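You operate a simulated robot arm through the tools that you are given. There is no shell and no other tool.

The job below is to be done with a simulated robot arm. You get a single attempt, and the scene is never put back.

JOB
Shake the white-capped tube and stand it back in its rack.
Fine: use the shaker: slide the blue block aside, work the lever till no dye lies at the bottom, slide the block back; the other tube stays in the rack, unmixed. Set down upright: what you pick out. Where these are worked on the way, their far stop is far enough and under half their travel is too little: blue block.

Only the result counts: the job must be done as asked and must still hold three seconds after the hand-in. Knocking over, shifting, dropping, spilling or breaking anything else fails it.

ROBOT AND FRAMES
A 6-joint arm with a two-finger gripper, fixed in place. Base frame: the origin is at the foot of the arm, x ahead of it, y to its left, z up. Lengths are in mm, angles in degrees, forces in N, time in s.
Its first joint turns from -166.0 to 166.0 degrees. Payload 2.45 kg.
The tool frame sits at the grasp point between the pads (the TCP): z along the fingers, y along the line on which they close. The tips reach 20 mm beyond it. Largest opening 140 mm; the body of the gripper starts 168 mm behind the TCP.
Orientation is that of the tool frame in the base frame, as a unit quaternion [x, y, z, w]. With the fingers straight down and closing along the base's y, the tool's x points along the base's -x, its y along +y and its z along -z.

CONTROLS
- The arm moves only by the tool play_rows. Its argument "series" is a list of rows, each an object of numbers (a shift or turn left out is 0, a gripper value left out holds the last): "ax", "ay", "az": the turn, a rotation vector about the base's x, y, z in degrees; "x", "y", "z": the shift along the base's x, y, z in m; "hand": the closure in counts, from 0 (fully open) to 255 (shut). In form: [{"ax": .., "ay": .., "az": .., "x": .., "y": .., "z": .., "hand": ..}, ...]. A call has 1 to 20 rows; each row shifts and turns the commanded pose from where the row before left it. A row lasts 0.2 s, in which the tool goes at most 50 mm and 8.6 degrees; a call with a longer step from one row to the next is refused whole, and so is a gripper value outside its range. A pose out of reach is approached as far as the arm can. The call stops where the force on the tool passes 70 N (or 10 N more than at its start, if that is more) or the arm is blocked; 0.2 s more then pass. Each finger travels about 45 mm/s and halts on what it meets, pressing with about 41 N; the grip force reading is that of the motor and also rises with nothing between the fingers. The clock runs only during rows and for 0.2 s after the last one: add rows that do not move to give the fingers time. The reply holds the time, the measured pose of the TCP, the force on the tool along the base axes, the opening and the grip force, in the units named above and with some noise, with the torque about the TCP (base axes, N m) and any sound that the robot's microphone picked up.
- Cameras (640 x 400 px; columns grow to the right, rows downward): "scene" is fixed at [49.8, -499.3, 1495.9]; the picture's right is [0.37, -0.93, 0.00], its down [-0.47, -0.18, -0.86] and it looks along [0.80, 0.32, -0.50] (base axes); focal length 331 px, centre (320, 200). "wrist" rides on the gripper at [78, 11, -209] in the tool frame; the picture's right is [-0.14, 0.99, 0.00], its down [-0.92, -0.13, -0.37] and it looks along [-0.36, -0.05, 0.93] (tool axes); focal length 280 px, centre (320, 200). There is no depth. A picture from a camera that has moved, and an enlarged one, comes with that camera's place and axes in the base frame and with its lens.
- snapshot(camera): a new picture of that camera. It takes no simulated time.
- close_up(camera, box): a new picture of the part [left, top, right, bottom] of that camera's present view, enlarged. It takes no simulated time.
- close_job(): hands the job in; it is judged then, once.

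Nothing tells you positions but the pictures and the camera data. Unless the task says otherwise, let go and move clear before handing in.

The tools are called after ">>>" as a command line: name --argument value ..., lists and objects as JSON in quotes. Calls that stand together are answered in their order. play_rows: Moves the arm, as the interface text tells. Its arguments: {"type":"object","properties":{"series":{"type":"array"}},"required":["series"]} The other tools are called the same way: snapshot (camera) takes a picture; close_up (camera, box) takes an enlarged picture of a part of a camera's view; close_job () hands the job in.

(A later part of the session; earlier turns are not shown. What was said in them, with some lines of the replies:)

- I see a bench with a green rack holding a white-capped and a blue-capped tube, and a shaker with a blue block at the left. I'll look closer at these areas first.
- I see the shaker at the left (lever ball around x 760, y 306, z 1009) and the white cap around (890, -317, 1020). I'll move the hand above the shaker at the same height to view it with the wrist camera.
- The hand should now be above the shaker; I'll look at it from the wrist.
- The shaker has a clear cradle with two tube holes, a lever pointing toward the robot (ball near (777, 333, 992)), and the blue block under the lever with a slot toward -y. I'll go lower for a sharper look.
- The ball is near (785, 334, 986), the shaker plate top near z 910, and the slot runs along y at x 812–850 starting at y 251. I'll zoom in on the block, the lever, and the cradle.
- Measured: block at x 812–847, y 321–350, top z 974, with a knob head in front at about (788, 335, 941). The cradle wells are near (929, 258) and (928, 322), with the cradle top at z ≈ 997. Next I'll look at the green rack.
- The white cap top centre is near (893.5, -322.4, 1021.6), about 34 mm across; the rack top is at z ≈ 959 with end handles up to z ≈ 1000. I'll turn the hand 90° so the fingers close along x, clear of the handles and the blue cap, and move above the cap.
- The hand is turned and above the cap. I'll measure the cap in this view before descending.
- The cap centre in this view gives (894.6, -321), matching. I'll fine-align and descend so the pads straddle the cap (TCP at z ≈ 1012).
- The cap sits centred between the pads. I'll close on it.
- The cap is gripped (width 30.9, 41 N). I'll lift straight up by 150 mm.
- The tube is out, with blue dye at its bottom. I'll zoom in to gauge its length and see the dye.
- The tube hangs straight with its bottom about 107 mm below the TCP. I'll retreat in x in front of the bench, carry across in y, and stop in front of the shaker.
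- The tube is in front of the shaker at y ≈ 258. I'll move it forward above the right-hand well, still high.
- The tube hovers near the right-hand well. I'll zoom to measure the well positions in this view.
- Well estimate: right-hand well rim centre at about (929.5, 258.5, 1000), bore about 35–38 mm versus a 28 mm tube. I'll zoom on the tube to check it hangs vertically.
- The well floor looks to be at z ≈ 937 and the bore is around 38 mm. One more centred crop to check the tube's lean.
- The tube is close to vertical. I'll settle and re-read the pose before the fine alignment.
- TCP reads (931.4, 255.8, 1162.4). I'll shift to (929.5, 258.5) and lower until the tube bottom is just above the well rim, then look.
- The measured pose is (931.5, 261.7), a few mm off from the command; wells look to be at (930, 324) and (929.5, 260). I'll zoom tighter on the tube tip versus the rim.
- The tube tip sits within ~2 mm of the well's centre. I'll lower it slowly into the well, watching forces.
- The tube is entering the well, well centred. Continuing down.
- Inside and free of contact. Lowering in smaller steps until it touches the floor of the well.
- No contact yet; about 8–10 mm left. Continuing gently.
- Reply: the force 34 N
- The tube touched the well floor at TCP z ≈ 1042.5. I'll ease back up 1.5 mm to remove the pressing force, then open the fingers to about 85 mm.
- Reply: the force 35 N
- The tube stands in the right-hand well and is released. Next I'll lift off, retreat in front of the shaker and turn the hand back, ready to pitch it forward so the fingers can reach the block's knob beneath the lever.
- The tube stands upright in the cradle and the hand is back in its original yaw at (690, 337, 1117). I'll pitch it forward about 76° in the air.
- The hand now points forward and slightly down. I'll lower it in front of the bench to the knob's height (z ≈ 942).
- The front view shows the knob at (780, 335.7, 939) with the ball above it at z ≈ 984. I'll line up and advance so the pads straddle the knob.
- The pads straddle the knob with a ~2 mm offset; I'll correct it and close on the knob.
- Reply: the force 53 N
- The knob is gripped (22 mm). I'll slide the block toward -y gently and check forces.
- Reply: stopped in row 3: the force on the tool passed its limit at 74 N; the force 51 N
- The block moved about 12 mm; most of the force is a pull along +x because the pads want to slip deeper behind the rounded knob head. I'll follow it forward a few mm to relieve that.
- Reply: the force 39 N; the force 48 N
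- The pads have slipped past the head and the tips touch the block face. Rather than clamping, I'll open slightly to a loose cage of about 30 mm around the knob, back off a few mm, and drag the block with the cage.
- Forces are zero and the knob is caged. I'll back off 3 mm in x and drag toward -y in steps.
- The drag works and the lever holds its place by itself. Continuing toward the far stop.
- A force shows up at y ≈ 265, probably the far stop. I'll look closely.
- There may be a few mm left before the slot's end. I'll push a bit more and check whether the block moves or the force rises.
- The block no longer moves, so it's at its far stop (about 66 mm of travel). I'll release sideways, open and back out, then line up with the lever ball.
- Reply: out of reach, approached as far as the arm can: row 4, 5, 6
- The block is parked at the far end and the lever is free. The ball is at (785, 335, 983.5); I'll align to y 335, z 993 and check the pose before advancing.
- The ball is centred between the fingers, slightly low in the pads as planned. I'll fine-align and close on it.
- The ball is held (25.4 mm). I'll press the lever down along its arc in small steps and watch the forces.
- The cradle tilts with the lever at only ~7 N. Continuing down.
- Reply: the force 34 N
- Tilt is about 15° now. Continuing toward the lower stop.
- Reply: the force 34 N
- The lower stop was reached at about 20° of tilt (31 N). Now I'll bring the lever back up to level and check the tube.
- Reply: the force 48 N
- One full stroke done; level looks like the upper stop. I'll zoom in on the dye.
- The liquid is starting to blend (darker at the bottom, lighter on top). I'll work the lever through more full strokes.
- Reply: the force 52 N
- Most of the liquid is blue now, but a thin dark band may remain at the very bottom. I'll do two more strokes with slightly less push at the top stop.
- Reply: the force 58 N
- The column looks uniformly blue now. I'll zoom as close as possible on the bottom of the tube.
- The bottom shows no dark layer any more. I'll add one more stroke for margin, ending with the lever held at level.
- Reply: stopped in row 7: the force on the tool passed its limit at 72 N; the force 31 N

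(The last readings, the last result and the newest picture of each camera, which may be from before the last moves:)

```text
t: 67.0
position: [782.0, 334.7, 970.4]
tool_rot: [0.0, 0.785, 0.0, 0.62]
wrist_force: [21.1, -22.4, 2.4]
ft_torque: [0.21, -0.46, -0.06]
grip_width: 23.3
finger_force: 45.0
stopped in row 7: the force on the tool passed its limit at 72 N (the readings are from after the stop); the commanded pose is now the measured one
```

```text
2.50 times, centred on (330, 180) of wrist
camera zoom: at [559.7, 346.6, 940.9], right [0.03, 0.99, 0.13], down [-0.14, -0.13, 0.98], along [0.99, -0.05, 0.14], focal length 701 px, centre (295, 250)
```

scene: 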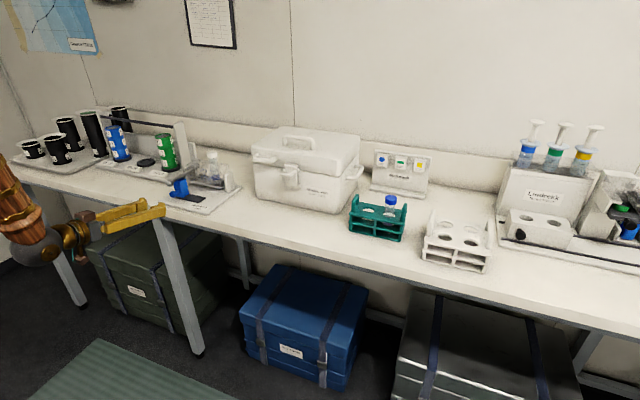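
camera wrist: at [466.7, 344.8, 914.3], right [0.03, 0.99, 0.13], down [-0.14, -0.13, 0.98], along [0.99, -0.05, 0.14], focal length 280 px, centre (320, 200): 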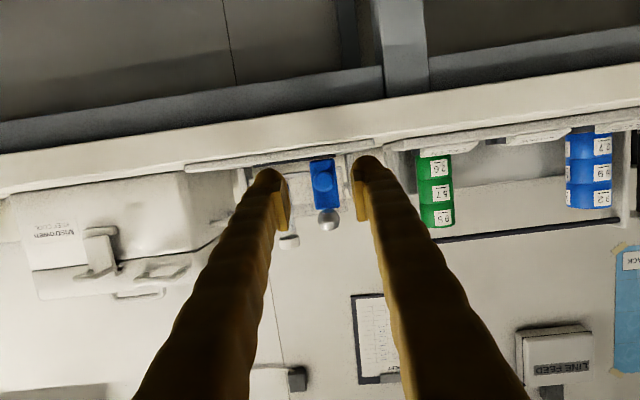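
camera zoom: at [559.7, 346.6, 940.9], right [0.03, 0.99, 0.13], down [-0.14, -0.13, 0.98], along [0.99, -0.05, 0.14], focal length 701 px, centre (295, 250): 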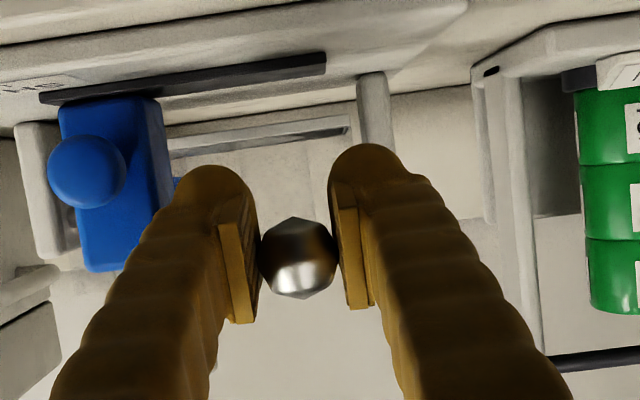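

The fingers have slipped a little on the ball and the lever sits about 4° below level. I'll raise it gently the rest of the way.

>>> play_rows --series '[{"z": 0.004}, {"x": 0.0005, "z": 0.004}, {}]'

>>> close_up --camera "scene" --box '[150, 130, 260, 220]'

```text
t: 67.8
position: [781.2, 335.2, 975.8]
tool_rot: [0.0, 0.786, 0.0, 0.618]
wrist_force: [25.2, -45.6, -11.8]
ft_torque: [0.15, 1.59, -0.25]
grip_width: 24.0
finger_force: 44.6
```

```text
4.44 times, centred on (205, 175) of scene
camera zoom: at [49.8, -499.3, 1495.9], right [0.37, -0.93, 0.0], down [-0.47, -0.18, -0.86], along [0.8, 0.32, -0.5], focal length 1472 px, centre (831, 311)
```

zoom: 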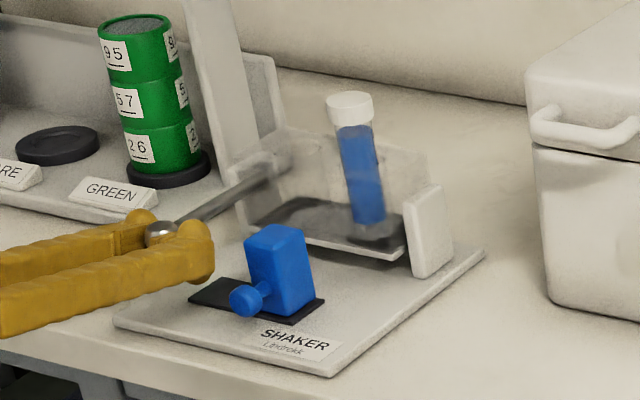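

>>> play_rows --series '[{"y": -0.003, "z": 0.002}, {"y": -0.002, "z": 0.003}, {}]'

>>> close_up --camera "scene" --box '[150, 130, 260, 220]'

```text
t: 68.8
position: [780.6, 333.5, 981.3]
tool_rot: [-0.004, 0.786, 0.002, 0.618]
wrist_force: [34.5, -6.7, -17.5]
ft_torque: [0.03, -0.41, -0.12]
grip_width: 24.3
finger_force: 45.1
stopped in row 3: the force on the tool passed its limit at 72 N (the readings are from after the stop); the commanded pose is now the measured one
```

```text
4.44 times, centred on (205, 175) of scene
camera zoom: at [49.8, -499.3, 1495.9], right [0.37, -0.93, 0.0], down [-0.47, -0.18, -0.86], along [0.8, 0.32, -0.5], focal length 1472 px, centre (831, 311)
```

zoom: 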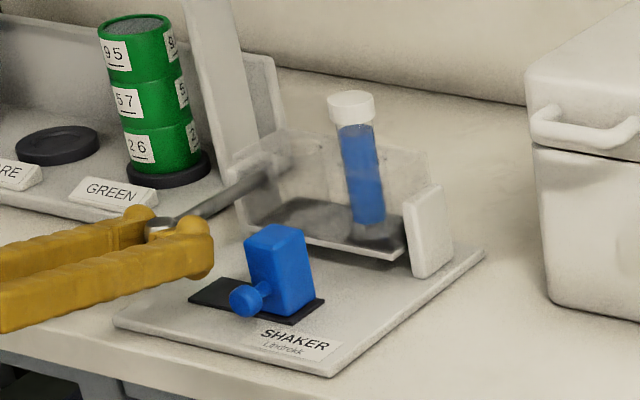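

The cradle looks level again. I'll open the fingers and see whether the lever stays.

>>> play_rows --series '[{"hand": 150}, {}, {}, {}]'

>>> close_up --camera "scene" --box '[150, 130, 260, 220]'

>>> close_up --camera "wrist" --box '[230, 100, 430, 260]'

```text
t: 69.8
position: [779.8, 334.7, 981.5]
tool_rot: [-0.005, 0.786, 0.004, 0.619]
wrist_force: [-0.5, -0.2, 0.3]
ft_torque: [0.02, 0.01, -0.01]
grip_width: 57.6
finger_force: 0.0
```

```text
4.44 times, centred on (205, 175) of scene
camera zoom: at [49.8, -499.3, 1495.9], right [0.37, -0.93, 0.0], down [-0.47, -0.18, -0.86], along [0.8, 0.32, -0.5], focal length 1472 px, centre (831, 311)
```

zoom: 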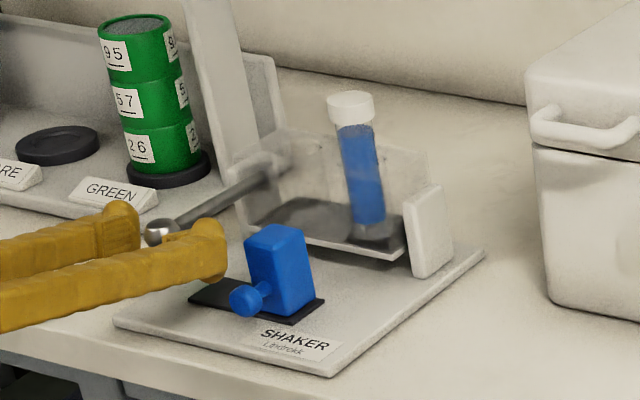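

```text
2.50 times, centred on (330, 180) of wrist
camera zoom: at [558.6, 344.6, 952.7], right [0.02, 0.99, 0.13], down [-0.14, -0.13, 0.98], along [0.99, -0.04, 0.14], focal length 701 px, centre (295, 250)
```

zoom: 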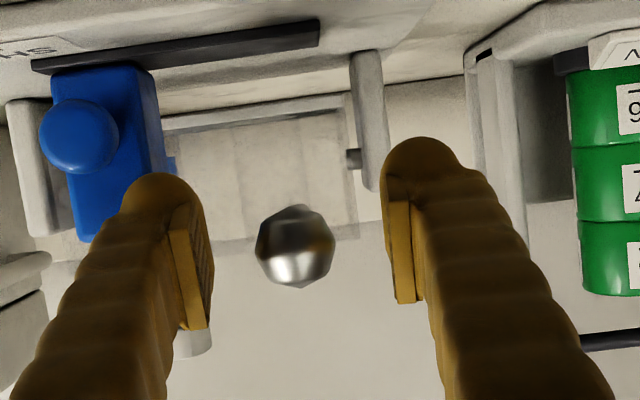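

The lever is back at its rest position (ball z ≈ 983) and stays there; the block's knob is at (780, 270.6, 939). I'll back out, line up on the knob and re-enter around it.

>>> play_rows --series '[{"x": -0.03}, {"x": -0.028}, {"y": -0.032, "z": -0.02}, {"y": -0.032, "z": -0.021}, {}]'

>>> close_up --camera "wrist" --box '[230, 100, 430, 260]'

```text
t: 71.0
position: [724.9, 272.4, 949.4]
tool_rot: [-0.006, 0.787, -0.004, 0.616]
wrist_force: [0.6, 0.3, -0.3]
ft_torque: [0.04, 0.03, -0.02]
grip_width: 57.9
finger_force: 0.0
out of reach, approached as far as the arm can: row 4
```

```text
2.50 times, centred on (330, 180) of wrist
camera zoom: at [503.1, 282.8, 922.8], right [0.03, 0.99, 0.12], down [-0.14, -0.12, 0.98], along [0.99, -0.04, 0.13], focal length 701 px, centre (295, 250)
```

zoom: 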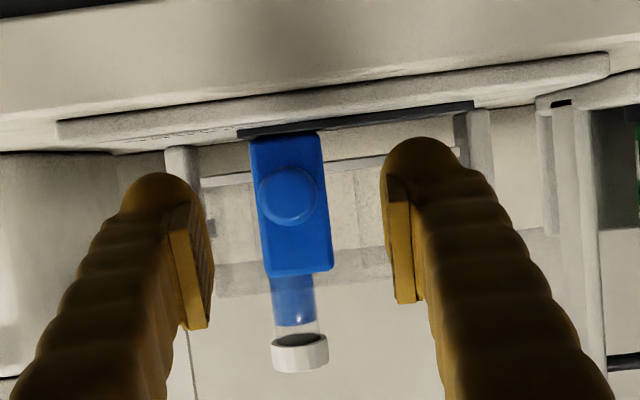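

>>> play_rows --series '[{"x": 0.025}, {"x": 0.01, "y": -0.002, "z": -0.004}, {"z": -0.004}, {}]'

```text
t: 72.0
position: [760.2, 272.8, 943.6]
tool_rot: [-0.005, 0.787, -0.001, 0.617]
wrist_force: [-0.7, 0.0, 0.0]
ft_torque: [0.03, 0.0, 0.03]
grip_width: 57.5
finger_force: 0.0
```

>>> play_rows --series '[{"x": 0.012, "y": -0.0025, "z": -0.0025}, {"x": 0.012}, {}, {"hand": 200}, {}, {}, {}]'

>>> close_up --camera "wrist" --box '[230, 100, 430, 260]'

>>> close_up --camera "scene" --box '[150, 130, 260, 220]'

```text
t: 73.6
position: [785.7, 271.4, 939.5]
tool_rot: [-0.005, 0.787, 0.001, 0.617]
wrist_force: [-0.1, -0.2, -0.5]
ft_torque: [0.0, 0.03, -0.01]
grip_width: 30.4
finger_force: 0.0
```

```text
2.50 times, centred on (330, 180) of wrist
camera zoom: at [563.2, 281.0, 912.4], right [0.02, 0.99, 0.13], down [-0.14, -0.12, 0.98], along [0.99, -0.04, 0.14], focal length 701 px, centre (295, 250)
```

zoom: 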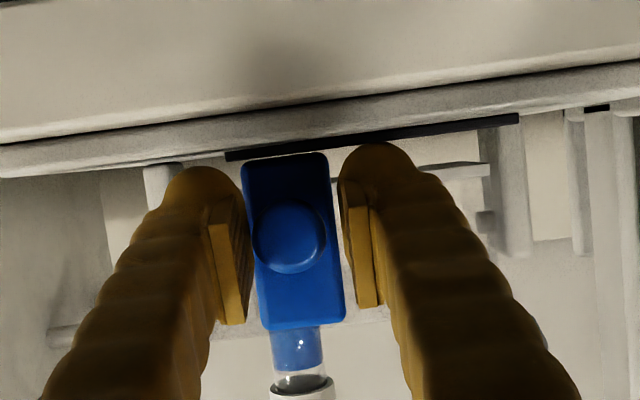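

```text
4.44 times, centred on (205, 175) of scene
camera zoom: at [49.8, -499.3, 1495.9], right [0.37, -0.93, 0.0], down [-0.47, -0.18, -0.86], along [0.8, 0.32, -0.5], focal length 1472 px, centre (831, 311)
```

zoom: 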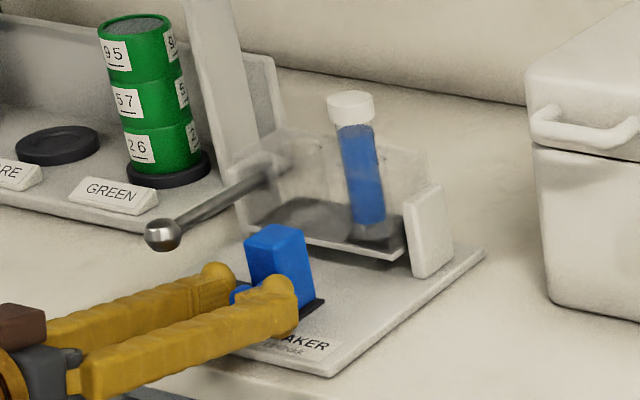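

The knob is caged again. I'll drag the block back toward +y.

>>> play_rows --series '[{"y": 0.008}, {"y": 0.009}, {"y": 0.009}, {"y": 0.009}, {}]'

>>> close_up --camera "scene" --box '[150, 130, 260, 220]'

```text
t: 74.8
position: [783.8, 307.1, 938.7]
tool_rot: [-0.004, 0.785, 0.003, 0.619]
wrist_force: [-0.1, 0.3, 0.1]
ft_torque: [0.02, 0.02, -0.02]
grip_width: 30.5
finger_force: 0.4
```

```text
4.44 times, centred on (205, 175) of scene
camera zoom: at [49.8, -499.3, 1495.9], right [0.37, -0.93, 0.0], down [-0.47, -0.18, -0.86], along [0.8, 0.32, -0.5], focal length 1472 px, centre (831, 311)
```

zoom: 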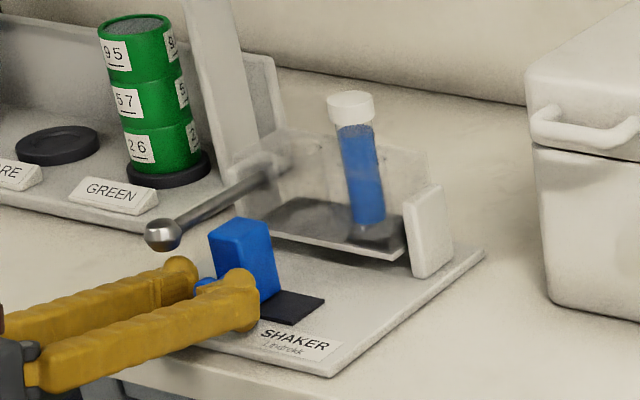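

The block follows smoothly. Continuing back under the lever.

>>> play_rows --series '[{"y": 0.008}, {"y": 0.008}, {"y": 0.007}, {}]'

>>> play_rows --series '[{"y": 0.004}, {"y": 0.003}, {}]'

>>> close_up --camera "scene" --box '[150, 130, 260, 220]'

>>> close_up --camera "wrist" --box '[230, 100, 430, 260]'

```text
t: 75.8
position: [784.0, 329.6, 939.0]
tool_rot: [-0.004, 0.785, 0.003, 0.619]
wrist_force: [0.5, -0.7, -0.2]
ft_torque: [0.01, -0.01, 0.01]
grip_width: 30.4
finger_force: 0.3
```

```text
t: 76.6
position: [784.0, 336.3, 938.6]
tool_rot: [-0.004, 0.785, 0.003, 0.619]
wrist_force: [-0.7, -0.4, -0.1]
ft_torque: [-0.01, -0.02, 0.01]
grip_width: 30.3
finger_force: 0.0
```

```text
4.44 times, centred on (205, 175) of scene
camera zoom: at [49.8, -499.3, 1495.9], right [0.37, -0.93, 0.0], down [-0.47, -0.18, -0.86], along [0.8, 0.32, -0.5], focal length 1472 px, centre (831, 311)
```

zoom: 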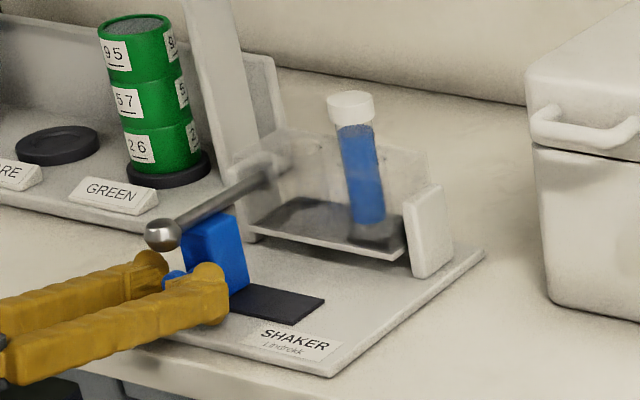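

```text
2.50 times, centred on (330, 180) of wrist
camera zoom: at [562.3, 345.9, 910.1], right [0.02, 0.99, 0.13], down [-0.14, -0.13, 0.98], along [0.99, -0.04, 0.14], focal length 701 px, centre (295, 250)
```

zoom: 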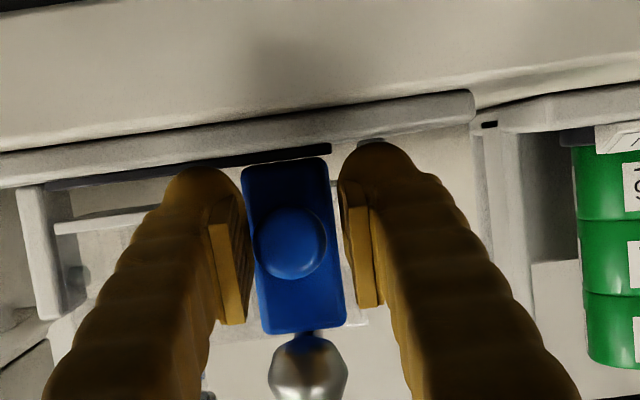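

Nearly home; the knob is at y ≈ 334. I'll push gently until the stop resists.

>>> play_rows --series '[{"y": 0.003}, {}]'

>>> play_rows --series '[{"y": 0.003}, {}]'

>>> close_up --camera "wrist" --box '[230, 100, 430, 260]'

>>> close_up --camera "scene" --box '[165, 165, 215, 205]'

```text
t: 77.2
position: [784.3, 339.9, 938.8]
tool_rot: [-0.004, 0.785, 0.003, 0.619]
wrist_force: [1.5, -4.4, 1.4]
ft_torque: [0.0, -0.02, 0.0]
grip_width: 32.9
finger_force: 1.5
```

```text
t: 77.8
position: [784.3, 342.3, 938.6]
tool_rot: [-0.004, 0.786, 0.002, 0.618]
wrist_force: [3.7, -11.6, -0.6]
ft_torque: [0.08, -0.01, -0.01]
grip_width: 38.3
finger_force: 6.0
```

```text
2.50 times, centred on (330, 180) of wrist
camera zoom: at [562.3, 352.1, 910.0], right [0.02, 0.99, 0.13], down [-0.14, -0.13, 0.98], along [0.99, -0.04, 0.14], focal length 701 px, centre (295, 250)
```

zoom: 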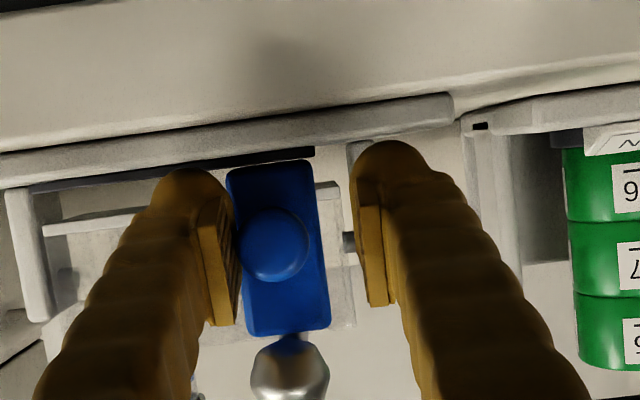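

```text
10.00 times, centred on (190, 185) of scene
camera zoom: at [49.8, -499.3, 1495.9], right [0.37, -0.93, 0.0], down [-0.47, -0.18, -0.86], along [0.8, 0.32, -0.5], focal length 3312 px, centre (1620, 350)
```

zoom: 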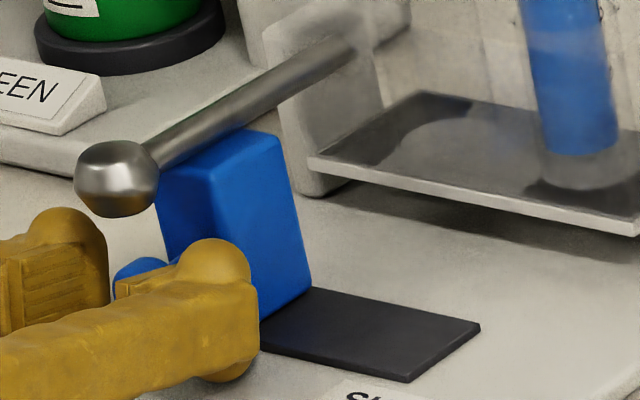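

The block and ball are exactly where they started. I'll release, back out in x, and rise to the turning height.

>>> play_rows --series '[{"y": -0.006, "hand": 150}, {}, {}, {"x": -0.025}, {"x": -0.03}, {"x": -0.025}, {"z": 0.03}, {"z": 0.045}, {"z": 0.045}, {"z": 0.045}, {"z": 0.015}, {}]'

>>> snapshot --camera "scene"

```text
t: 80.4
position: [705.4, 335.8, 1118.7]
tool_rot: [-0.004, 0.785, 0.002, 0.619]
wrist_force: [1.3, -0.7, 0.4]
ft_torque: [0.01, 0.02, 0.0]
grip_width: 57.3
finger_force: 0.0
```

```text
taken
```

scene: 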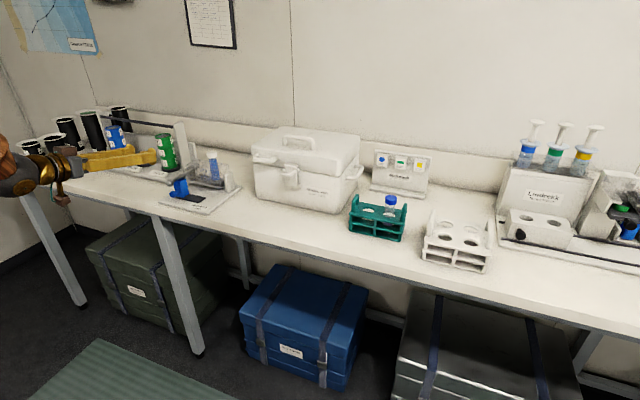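

Clear of the shaker at z ≈ 1119. I'll pitch the hand back to pointing straight down.

>>> play_rows --series '[{"ay": 8.5}, {"ay": 8.5}, {"ay": 8.5}, {"ay": 8.5}, {"ay": 8.5}, {"ay": 8.5}, {"ay": 8.5}, {"ay": 8.5}, {"ay": 8.5}, {}]'

>>> play_rows --series '[{"az": -8.2}, {"az": -8.2}, {"az": -8.2}, {"az": -8.2}, {"az": -8.2}, {"az": -8.2}, {"az": -8.2}, {"az": -8.2}, {"az": -8.2}, {"az": -8.2}, {"az": -8.0}, {}]'

```text
t: 82.6
position: [703.7, 337.3, 1119.0]
tool_rot: [-0.001, 1.0, 0.005, -0.001]
wrist_force: [0.5, 0.2, -0.2]
ft_torque: [-0.03, 0.0, 0.01]
grip_width: 57.7
finger_force: 0.1
```

```text
t: 85.2
position: [703.9, 336.5, 1117.9]
tool_rot: [0.706, 0.708, 0.004, 0.003]
wrist_force: [-0.7, 0.4, 0.3]
ft_torque: [0.03, 0.03, 0.03]
grip_width: 57.7
finger_force: 0.1
```

Small residual tilt of ~0.5°; I'll correct it while moving above the tube in the shaker.

>>> play_rows --series '[{"ay": 0.55}, {"x": 0.04, "y": -0.013}, {"x": 0.045, "y": -0.015}, {"x": 0.045, "y": -0.015}, {"x": 0.045, "y": -0.015}, {"x": 0.045, "y": -0.015}, {"x": 0.006, "y": -0.0035}, {}, {}]'

>>> close_up --camera "wrist" --box '[230, 80, 410, 240]'

>>> close_up --camera "scene" --box '[190, 100, 280, 200]'

```text
t: 87.2
position: [932.3, 261.3, 1118.3]
tool_rot: [0.706, 0.708, 0.001, 0.001]
wrist_force: [0.1, -0.8, -0.1]
ft_torque: [-0.03, 0.0, -0.01]
grip_width: 57.7
finger_force: 0.2
```

```text
2.50 times, centred on (320, 160) of wrist
camera zoom: at [943.2, 340.4, 1325.6], right [0.99, -0.13, 0.0], down [-0.12, -0.92, 0.37], along [-0.05, -0.36, -0.93], focal length 701 px, centre (320, 300)
```

zoom: 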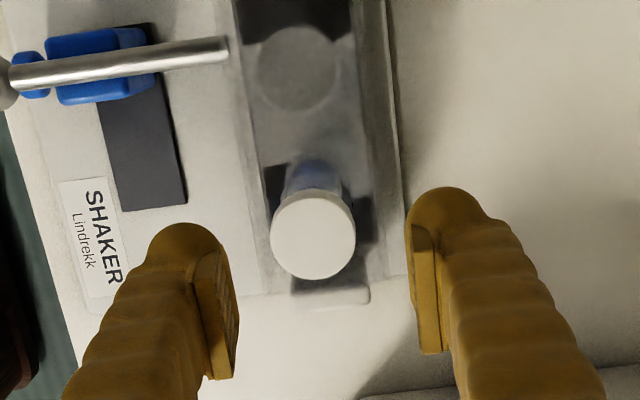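

```text
4.00 times, centred on (235, 150) of scene
camera zoom: at [49.8, -499.3, 1495.9], right [0.37, -0.93, 0.0], down [-0.47, -0.18, -0.86], along [0.8, 0.32, -0.5], focal length 1325 px, centre (660, 400)
```

zoom: 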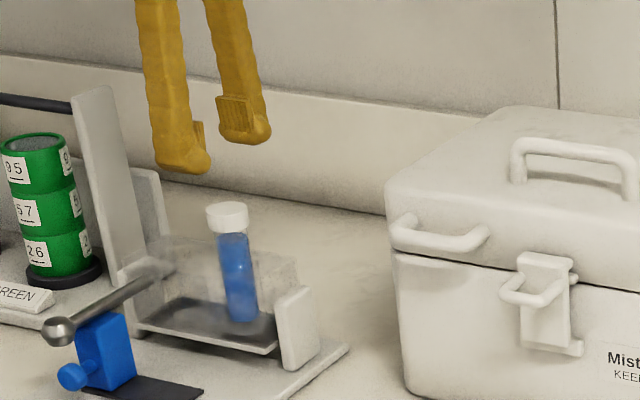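

The cap centre measures (929.4, 261.3). I'll shift -2.5 mm in x and descend around the cap to z ≈ 1042.

>>> play_rows --series '[{"x": -0.0025}, {"z": -0.02}, {"z": -0.02}, {"z": -0.018}, {"z": -0.012}, {"z": -0.0055}, {}]'

>>> close_up --camera "wrist" --box '[230, 100, 410, 260]'

>>> close_up --camera "scene" --box '[200, 120, 270, 200]'

```text
t: 88.8
position: [927.8, 260.4, 1042.4]
tool_rot: [0.706, 0.708, 0.0, 0.0]
wrist_force: [0.5, -0.3, 1.2]
ft_torque: [-0.03, 0.03, -0.01]
grip_width: 57.6
finger_force: 0.0
```

```text
2.50 times, centred on (320, 180) of wrist
camera zoom: at [938.5, 338.5, 1250.5], right [0.99, -0.13, 0.0], down [-0.12, -0.92, 0.37], along [-0.05, -0.36, -0.93], focal length 701 px, centre (320, 250)
```

zoom: 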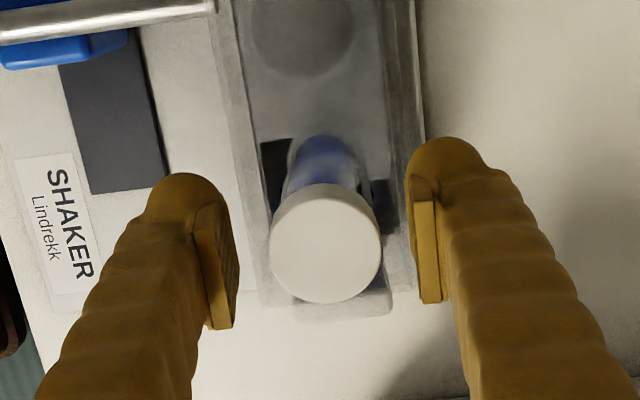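

```text
5.00 times, centred on (235, 160) of scene
camera zoom: at [49.8, -499.3, 1495.9], right [0.37, -0.93, 0.0], down [-0.47, -0.18, -0.86], along [0.8, 0.32, -0.5], focal length 1656 px, centre (745, 400)
```

zoom: 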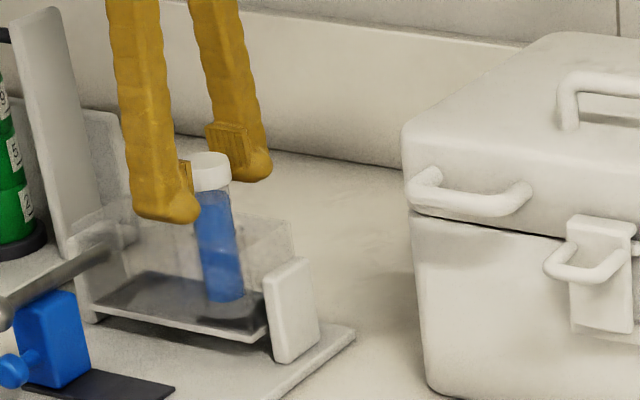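

Aligned within ~1 mm. Closing on the cap.

>>> play_rows --series '[{"x": 0.0012}, {"hand": 255}, {}, {}, {}, {}]'

>>> play_rows --series '[{"z": 0.006}, {"z": 0.008}, {"z": 0.01}, {}]'

>>> close_up --camera "scene" --box '[200, 120, 270, 200]'

```text
t: 90.2
position: [929.6, 258.8, 1042.6]
tool_rot: [0.706, 0.709, 0.0, 0.0]
wrist_force: [-0.4, -0.7, 0.6]
ft_torque: [0.01, -0.01, 0.0]
grip_width: 30.7
finger_force: 41.0
```

```text
t: 91.2
position: [928.8, 259.5, 1068.0]
tool_rot: [0.706, 0.708, 0.0, 0.0]
wrist_force: [0.0, 0.6, -0.7]
ft_torque: [-0.02, 0.0, -0.02]
grip_width: 30.9
finger_force: 40.7
```

```text
5.00 times, centred on (235, 160) of scene
camera zoom: at [49.8, -499.3, 1495.9], right [0.37, -0.93, 0.0], down [-0.47, -0.18, -0.86], along [0.8, 0.32, -0.5], focal length 1656 px, centre (745, 400)
```

zoom: 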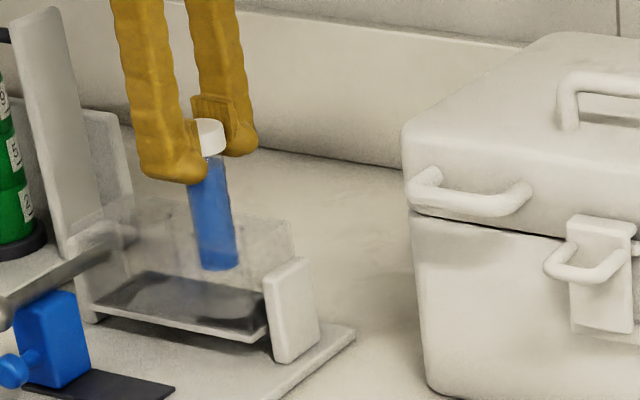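

The tube lifts freely. I'll raise it well clear, then retreat in front of the bench.

>>> play_rows --series '[{"z": 0.02}, {"z": 0.03}, {"z": 0.03}, {"z": 0.016}, {"x": -0.03}, {"x": -0.045}, {"x": -0.045}, {"x": -0.045}, {"x": -0.045}, {"x": -0.03}, {}]'

>>> close_up --camera "scene" --box '[80, 80, 240, 200]'

```text
t: 93.6
position: [687.9, 258.5, 1162.1]
tool_rot: [0.706, 0.709, 0.0, 0.0]
wrist_force: [-0.2, 0.4, -1.2]
ft_torque: [0.0, -0.02, 0.0]
grip_width: 30.8
finger_force: 41.0
```

```text
3.33 times, centred on (160, 140) of scene
camera zoom: at [49.8, -499.3, 1495.9], right [0.37, -0.93, 0.0], down [-0.47, -0.18, -0.86], along [0.8, 0.32, -0.5], focal length 1104 px, centre (853, 400)
```

zoom: 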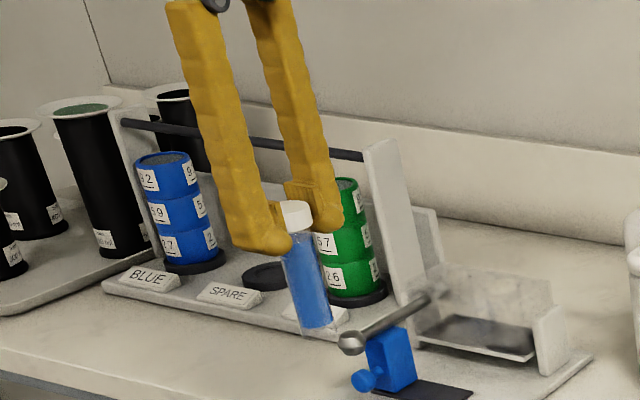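

The tube is out and clear. A quick check of the liquid's bottom while nothing is behind it.

>>> close_up --camera "scene" --box '[140, 135, 175, 185]'

>>> play_rows --series '[{"y": -0.02}, {"y": -0.045}, {"y": -0.045}, {"y": -0.045}, {"y": -0.045}, {"y": -0.045}, {"y": -0.045}, {"y": -0.045}, {"y": -0.045}, {"y": -0.045}, {"y": -0.045}, {"y": -0.045}, {"y": -0.045}, {"y": -0.02}, {}]'

```text
8.00 times, centred on (158, 160) of scene
camera zoom: at [49.8, -499.3, 1495.9], right [0.37, -0.93, 0.0], down [-0.47, -0.18, -0.86], along [0.8, 0.32, -0.5], focal length 2650 px, centre (1620, 520)
```

zoom: 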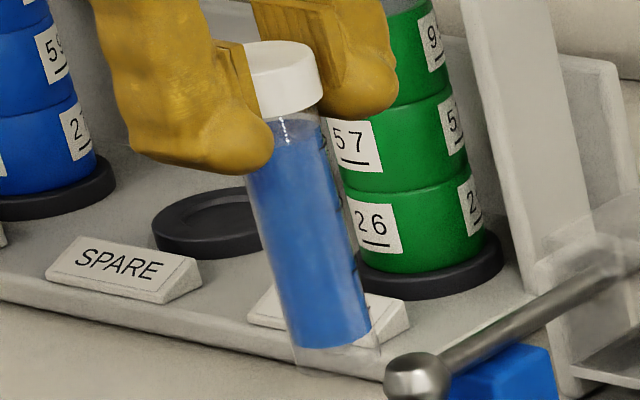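

```text
t: 96.8
position: [687.6, -318.7, 1164.4]
tool_rot: [0.706, 0.708, 0.0, 0.0]
wrist_force: [-0.8, 0.3, -1.6]
ft_torque: [0.0, 0.01, -0.01]
grip_width: 31.0
finger_force: 41.1
```

Uniformly mixed. I'm in front of the rack; now moving forward above the empty hole, still high.

>>> play_rows --series '[{"x": 0.03}, {"x": 0.045}, {"x": 0.045}, {"x": 0.045}, {"x": 0.041, "y": -0.002}, {}, {}]'

>>> close_up --camera "wrist" --box '[260, 90, 380, 240]'

>>> close_up --camera "scene" --box '[340, 130, 430, 250]'

```text
t: 98.4
position: [895.1, -323.8, 1163.2]
tool_rot: [0.706, 0.708, 0.0, 0.0]
wrist_force: [-0.2, -0.2, -1.2]
ft_torque: [0.0, 0.01, 0.01]
grip_width: 31.0
finger_force: 40.6
```

```text
2.67 times, centred on (320, 165) of wrist
camera zoom: at [904.2, -244.4, 1371.3], right [0.99, -0.13, 0.0], down [-0.12, -0.92, 0.37], along [-0.05, -0.36, -0.93], focal length 748 px, centre (320, 293)
```

zoom: 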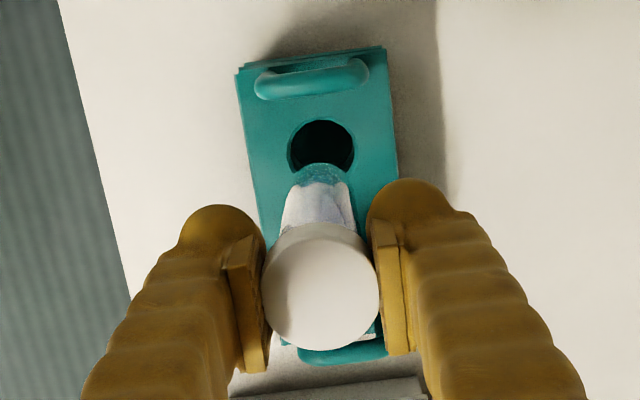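

```text
3.33 times, centred on (385, 190) of scene
camera zoom: at [49.8, -499.3, 1495.9], right [0.37, -0.93, 0.0], down [-0.47, -0.18, -0.86], along [0.8, 0.32, -0.5], focal length 1104 px, centre (103, 233)
```

zoom: 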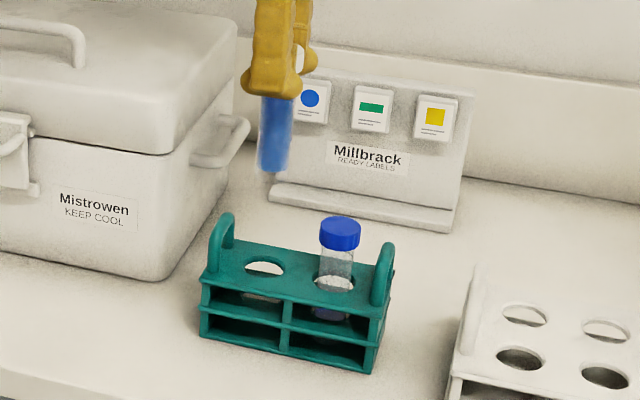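

The hole centre measures (893.8, -322.8). I'll adjust slightly and lower until the tube tip is just above the rack's top plate.

>>> play_rows --series '[{"x": -0.001, "y": 0.0015}, {"z": -0.025}, {"z": -0.025}, {"z": -0.025}, {"z": -0.011}, {}, {}]'

>>> close_up --camera "wrist" --box '[285, 95, 355, 215]'

>>> close_up --camera "scene" --box '[345, 170, 415, 240]'

```text
t: 100.0
position: [892.9, -322.6, 1077.8]
tool_rot: [0.706, 0.708, 0.0, -0.001]
wrist_force: [-0.4, -0.2, -0.7]
ft_torque: [0.0, -0.04, 0.01]
grip_width: 30.9
finger_force: 40.6
```

```text
3.33 times, centred on (320, 155) of wrist
camera zoom: at [904.4, -242.8, 1285.6], right [0.99, -0.13, 0.0], down [-0.12, -0.92, 0.37], along [-0.05, -0.36, -0.93], focal length 935 px, centre (320, 350)
```

zoom: 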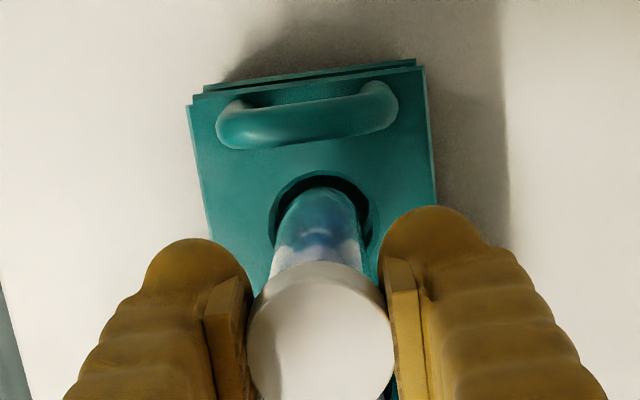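

```text
5.71 times, centred on (380, 205) of scene
camera zoom: at [49.8, -499.3, 1495.9], right [0.37, -0.93, 0.0], down [-0.47, -0.18, -0.86], along [0.8, 0.32, -0.5], focal length 1893 px, centre (-23, 171)
```

zoom: 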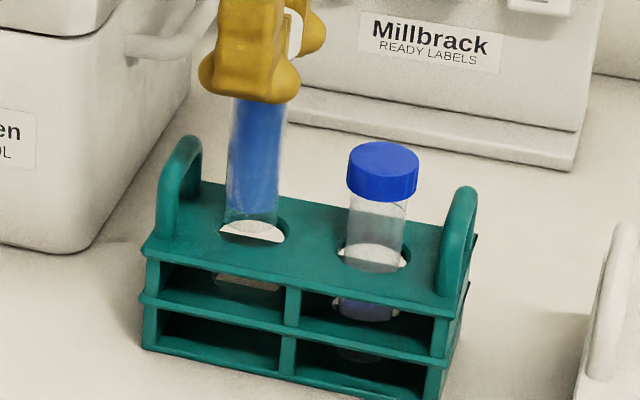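

The tip is centred over the hole in both views. Lowering slowly into the rack.

>>> play_rows --series '[{"z": -0.006}, {"z": -0.007}, {"z": -0.007}, {"z": -0.007}, {"z": -0.007}, {}]'

>>> close_up --camera "scene" --box '[345, 170, 415, 240]'

```text
t: 101.4
position: [894.6, -320.3, 1045.3]
tool_rot: [0.706, 0.708, 0.0, 0.0]
wrist_force: [0.3, 0.7, -0.6]
ft_torque: [0.02, 0.01, -0.01]
grip_width: 31.0
finger_force: 41.1
```

```text
5.71 times, centred on (380, 205) of scene
camera zoom: at [49.8, -499.3, 1495.9], right [0.37, -0.93, 0.0], down [-0.47, -0.18, -0.86], along [0.8, 0.32, -0.5], focal length 1893 px, centre (-23, 171)
```

zoom: 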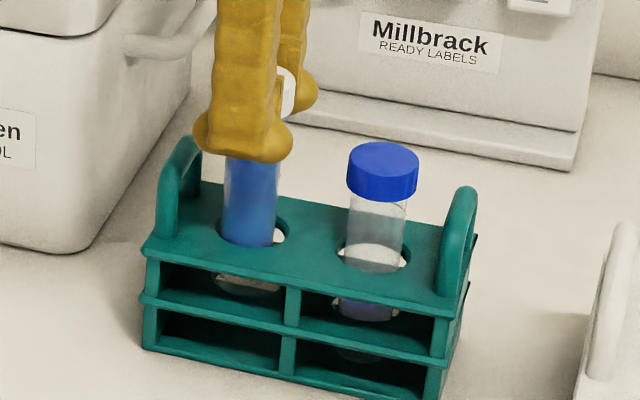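

In the hole, no contact. I'll correct y by -1.5 mm and continue down in small steps.

>>> play_rows --series '[{"y": -0.0015, "z": -0.003}, {"z": -0.006}, {"z": -0.006}, {"z": -0.005}, {}]'

>>> play_rows --series '[{"z": -0.004}, {"z": -0.003}, {}]'

>>> close_up --camera "scene" --box '[345, 170, 415, 240]'

```text
t: 102.6
position: [894.8, -322.6, 1023.6]
tool_rot: [0.706, 0.708, 0.0, 0.0]
wrist_force: [0.2, -0.2, -0.1]
ft_torque: [-0.03, -0.03, -0.01]
grip_width: 30.8
finger_force: 41.0
```

```text
t: 103.4
position: [894.4, -323.0, 1017.4]
tool_rot: [0.705, 0.709, 0.0, 0.0]
wrist_force: [0.6, 0.0, -0.3]
ft_torque: [-0.04, 0.02, -0.05]
grip_width: 30.7
finger_force: 41.2
```

```text
5.71 times, centred on (380, 205) of scene
camera zoom: at [49.8, -499.3, 1495.9], right [0.37, -0.93, 0.0], down [-0.47, -0.18, -0.86], along [0.8, 0.32, -0.5], focal length 1893 px, centre (-23, 171)
```

zoom: 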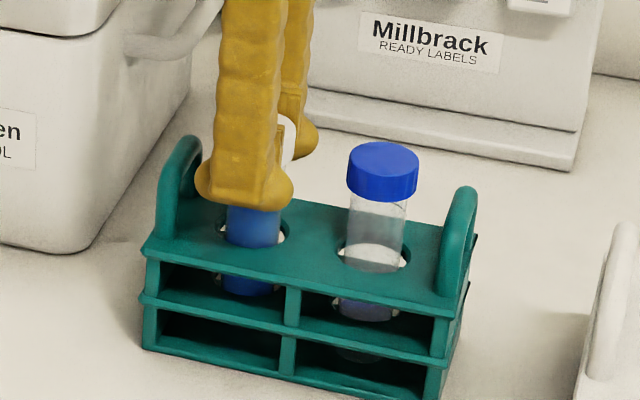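

>>> play_rows --series '[{"z": -0.002}, {}]'

>>> play_rows --series '[{"z": -0.0015}, {}]'

>>> play_rows --series '[{"z": -0.001}, {}]'

```text
t: 104.0
position: [894.7, -324.1, 1015.4]
tool_rot: [0.706, 0.708, -0.001, 0.0]
wrist_force: [-0.3, 0.3, -0.3]
ft_torque: [-0.01, 0.02, 0.02]
grip_width: 30.9
finger_force: 41.2
```

```text
t: 104.6
position: [893.9, -323.1, 1013.7]
tool_rot: [0.706, 0.709, 0.0, -0.001]
wrist_force: [0.1, 0.6, -0.9]
ft_torque: [0.01, -0.04, -0.01]
grip_width: 30.8
finger_force: 41.0
```

```text
t: 105.2
position: [894.1, -323.4, 1013.2]
tool_rot: [0.706, 0.708, 0.0, 0.0]
wrist_force: [1.2, -0.3, -0.6]
ft_torque: [0.01, -0.01, 0.0]
grip_width: 31.0
finger_force: 40.8
```

Close to the seating height (pick was at 1012.5) with no contact yet. Continuing 1 mm at a time.

>>> play_rows --series '[{"z": -0.001}, {}]'

>>> play_rows --series '[{"z": -0.0008}, {}]'

```text
t: 105.8
position: [894.2, -323.8, 1011.7]
tool_rot: [0.706, 0.708, 0.0, 0.0]
wrist_force: [0.3, -1.3, -1.3]
ft_torque: [-0.01, -0.03, -0.02]
grip_width: 31.1
finger_force: 41.1
```

```text
t: 106.4
position: [895.4, -322.5, 1010.4]
tool_rot: [0.706, 0.708, 0.0, -0.001]
wrist_force: [0.1, -1.6, 3.3]
ft_torque: [-0.16, 0.02, -0.01]
grip_width: 30.9
finger_force: 41.2
```

First contact (3 N): the tube is seated. I'll open the fingers and check.

>>> play_rows --series '[{"hand": 150}, {}, {}, {}]'

>>> close_up --camera "scene" --box '[345, 170, 415, 240]'

>>> close_up --camera "wrist" --box '[250, 90, 390, 290]'

```text
t: 107.4
position: [894.5, -322.4, 1010.5]
tool_rot: [0.706, 0.709, -0.001, 0.0]
wrist_force: [0.5, 0.3, 0.6]
ft_torque: [0.01, 0.01, 0.01]
grip_width: 57.5
finger_force: 0.0
```

```text
5.71 times, centred on (380, 205) of scene
camera zoom: at [49.8, -499.3, 1495.9], right [0.37, -0.93, 0.0], down [-0.47, -0.18, -0.86], along [0.8, 0.32, -0.5], focal length 1893 px, centre (-23, 171)
```

zoom: 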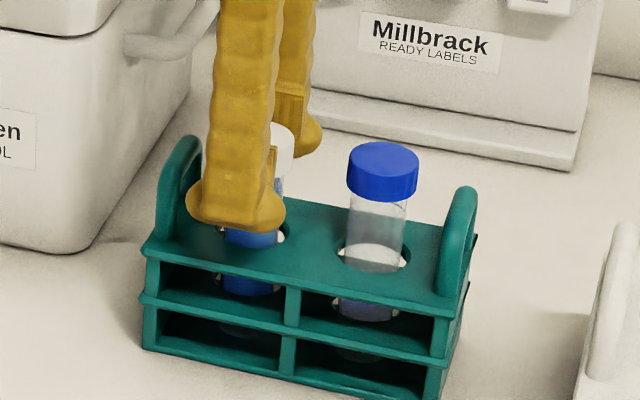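

```text
2.00 times, centred on (320, 190) of wrist
camera zoom: at [904.9, -244.0, 1218.2], right [0.99, -0.13, 0.0], down [-0.12, -0.92, 0.37], along [-0.05, -0.36, -0.93], focal length 561 px, centre (320, 220)
```

zoom: 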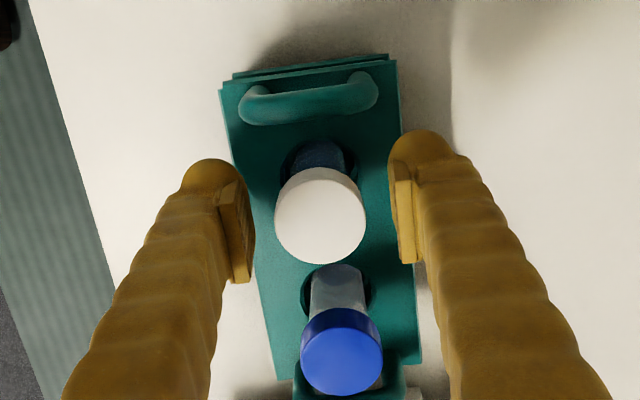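

The tube stands in its hole and the fingers are clear of the cap. I'll rise straight up and back away for a final check.

>>> play_rows --series '[{"z": 0.015}, {"z": 0.03}, {"z": 0.04}, {"z": 0.045}, {"z": 0.03}, {"x": -0.04}, {"x": -0.045}, {"x": -0.045}, {"x": -0.045}, {}]'

>>> snapshot --camera "scene"

>>> close_up --camera "scene" --box '[340, 180, 420, 250]'

>>> close_up --camera "scene" --box '[150, 140, 260, 220]'

```text
t: 109.6
position: [718.0, -318.8, 1169.1]
tool_rot: [0.706, 0.708, 0.0, 0.001]
wrist_force: [0.3, 0.1, -0.3]
ft_torque: [-0.03, 0.01, 0.02]
grip_width: 57.8
finger_force: 0.1
```

```text
taken
```

scene: 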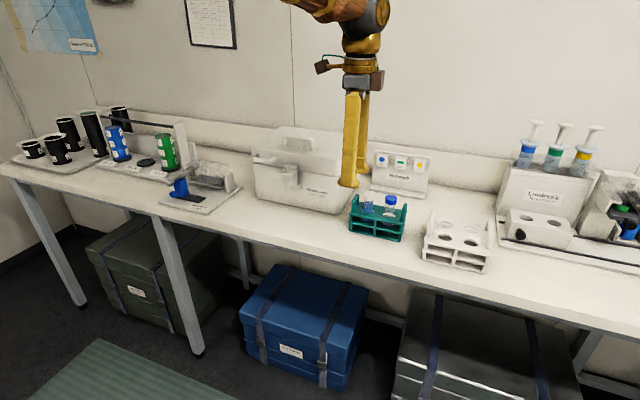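

```text
5.71 times, centred on (380, 215) of scene
camera zoom: at [49.8, -499.3, 1495.9], right [0.37, -0.93, 0.0], down [-0.47, -0.18, -0.86], along [0.8, 0.32, -0.5], focal length 1893 px, centre (-23, 114)
```

zoom: 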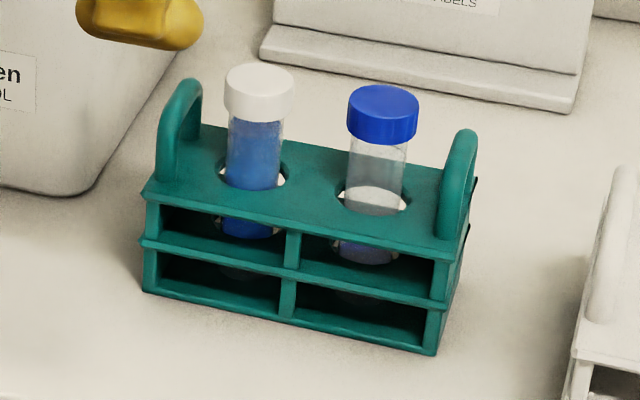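

```text
5.00 times, centred on (205, 180) of scene
camera zoom: at [49.8, -499.3, 1495.9], right [0.37, -0.93, 0.0], down [-0.47, -0.18, -0.86], along [0.8, 0.32, -0.5], focal length 1656 px, centre (895, 300)
```

zoom: 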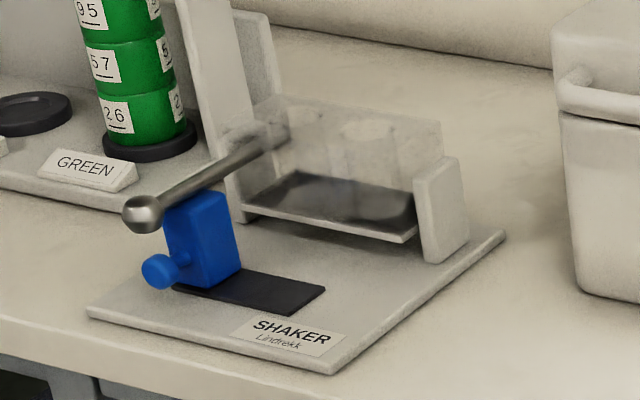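

The white-capped tube is standing upright in its rack hole and is evenly blue. The blue-capped tube hasn't been touched or mixed. The block and lever are back where they started, and the hand is clear, so I'm handing in.

>>> close_job

```text
The job is handed in.
```

The white-capped tube has been shaken and is back upright in its hole in the green rack. I've handed the job in but got no verdict back.

- **Mixing:** after six lever strokes in the shaker, the liquid was evenly blue and no dye lay at the bottom. The last stroke hit the force limit on the way up, so I brought the lever back to level in small steps.
- **Blue block:** I slid it to its far stop (about 66 mm) before working the lever. Afterwards I slid it back until it met its stop under the lever. In the last pictures the block and lever are where they started.
- **Other tube:** the blue-capped tube stayed in the rack and is unmixed.
- **Everything else:** the final pictures show nothing knocked over, moved or spilled. The hand was clear of the bench items before hand-in.
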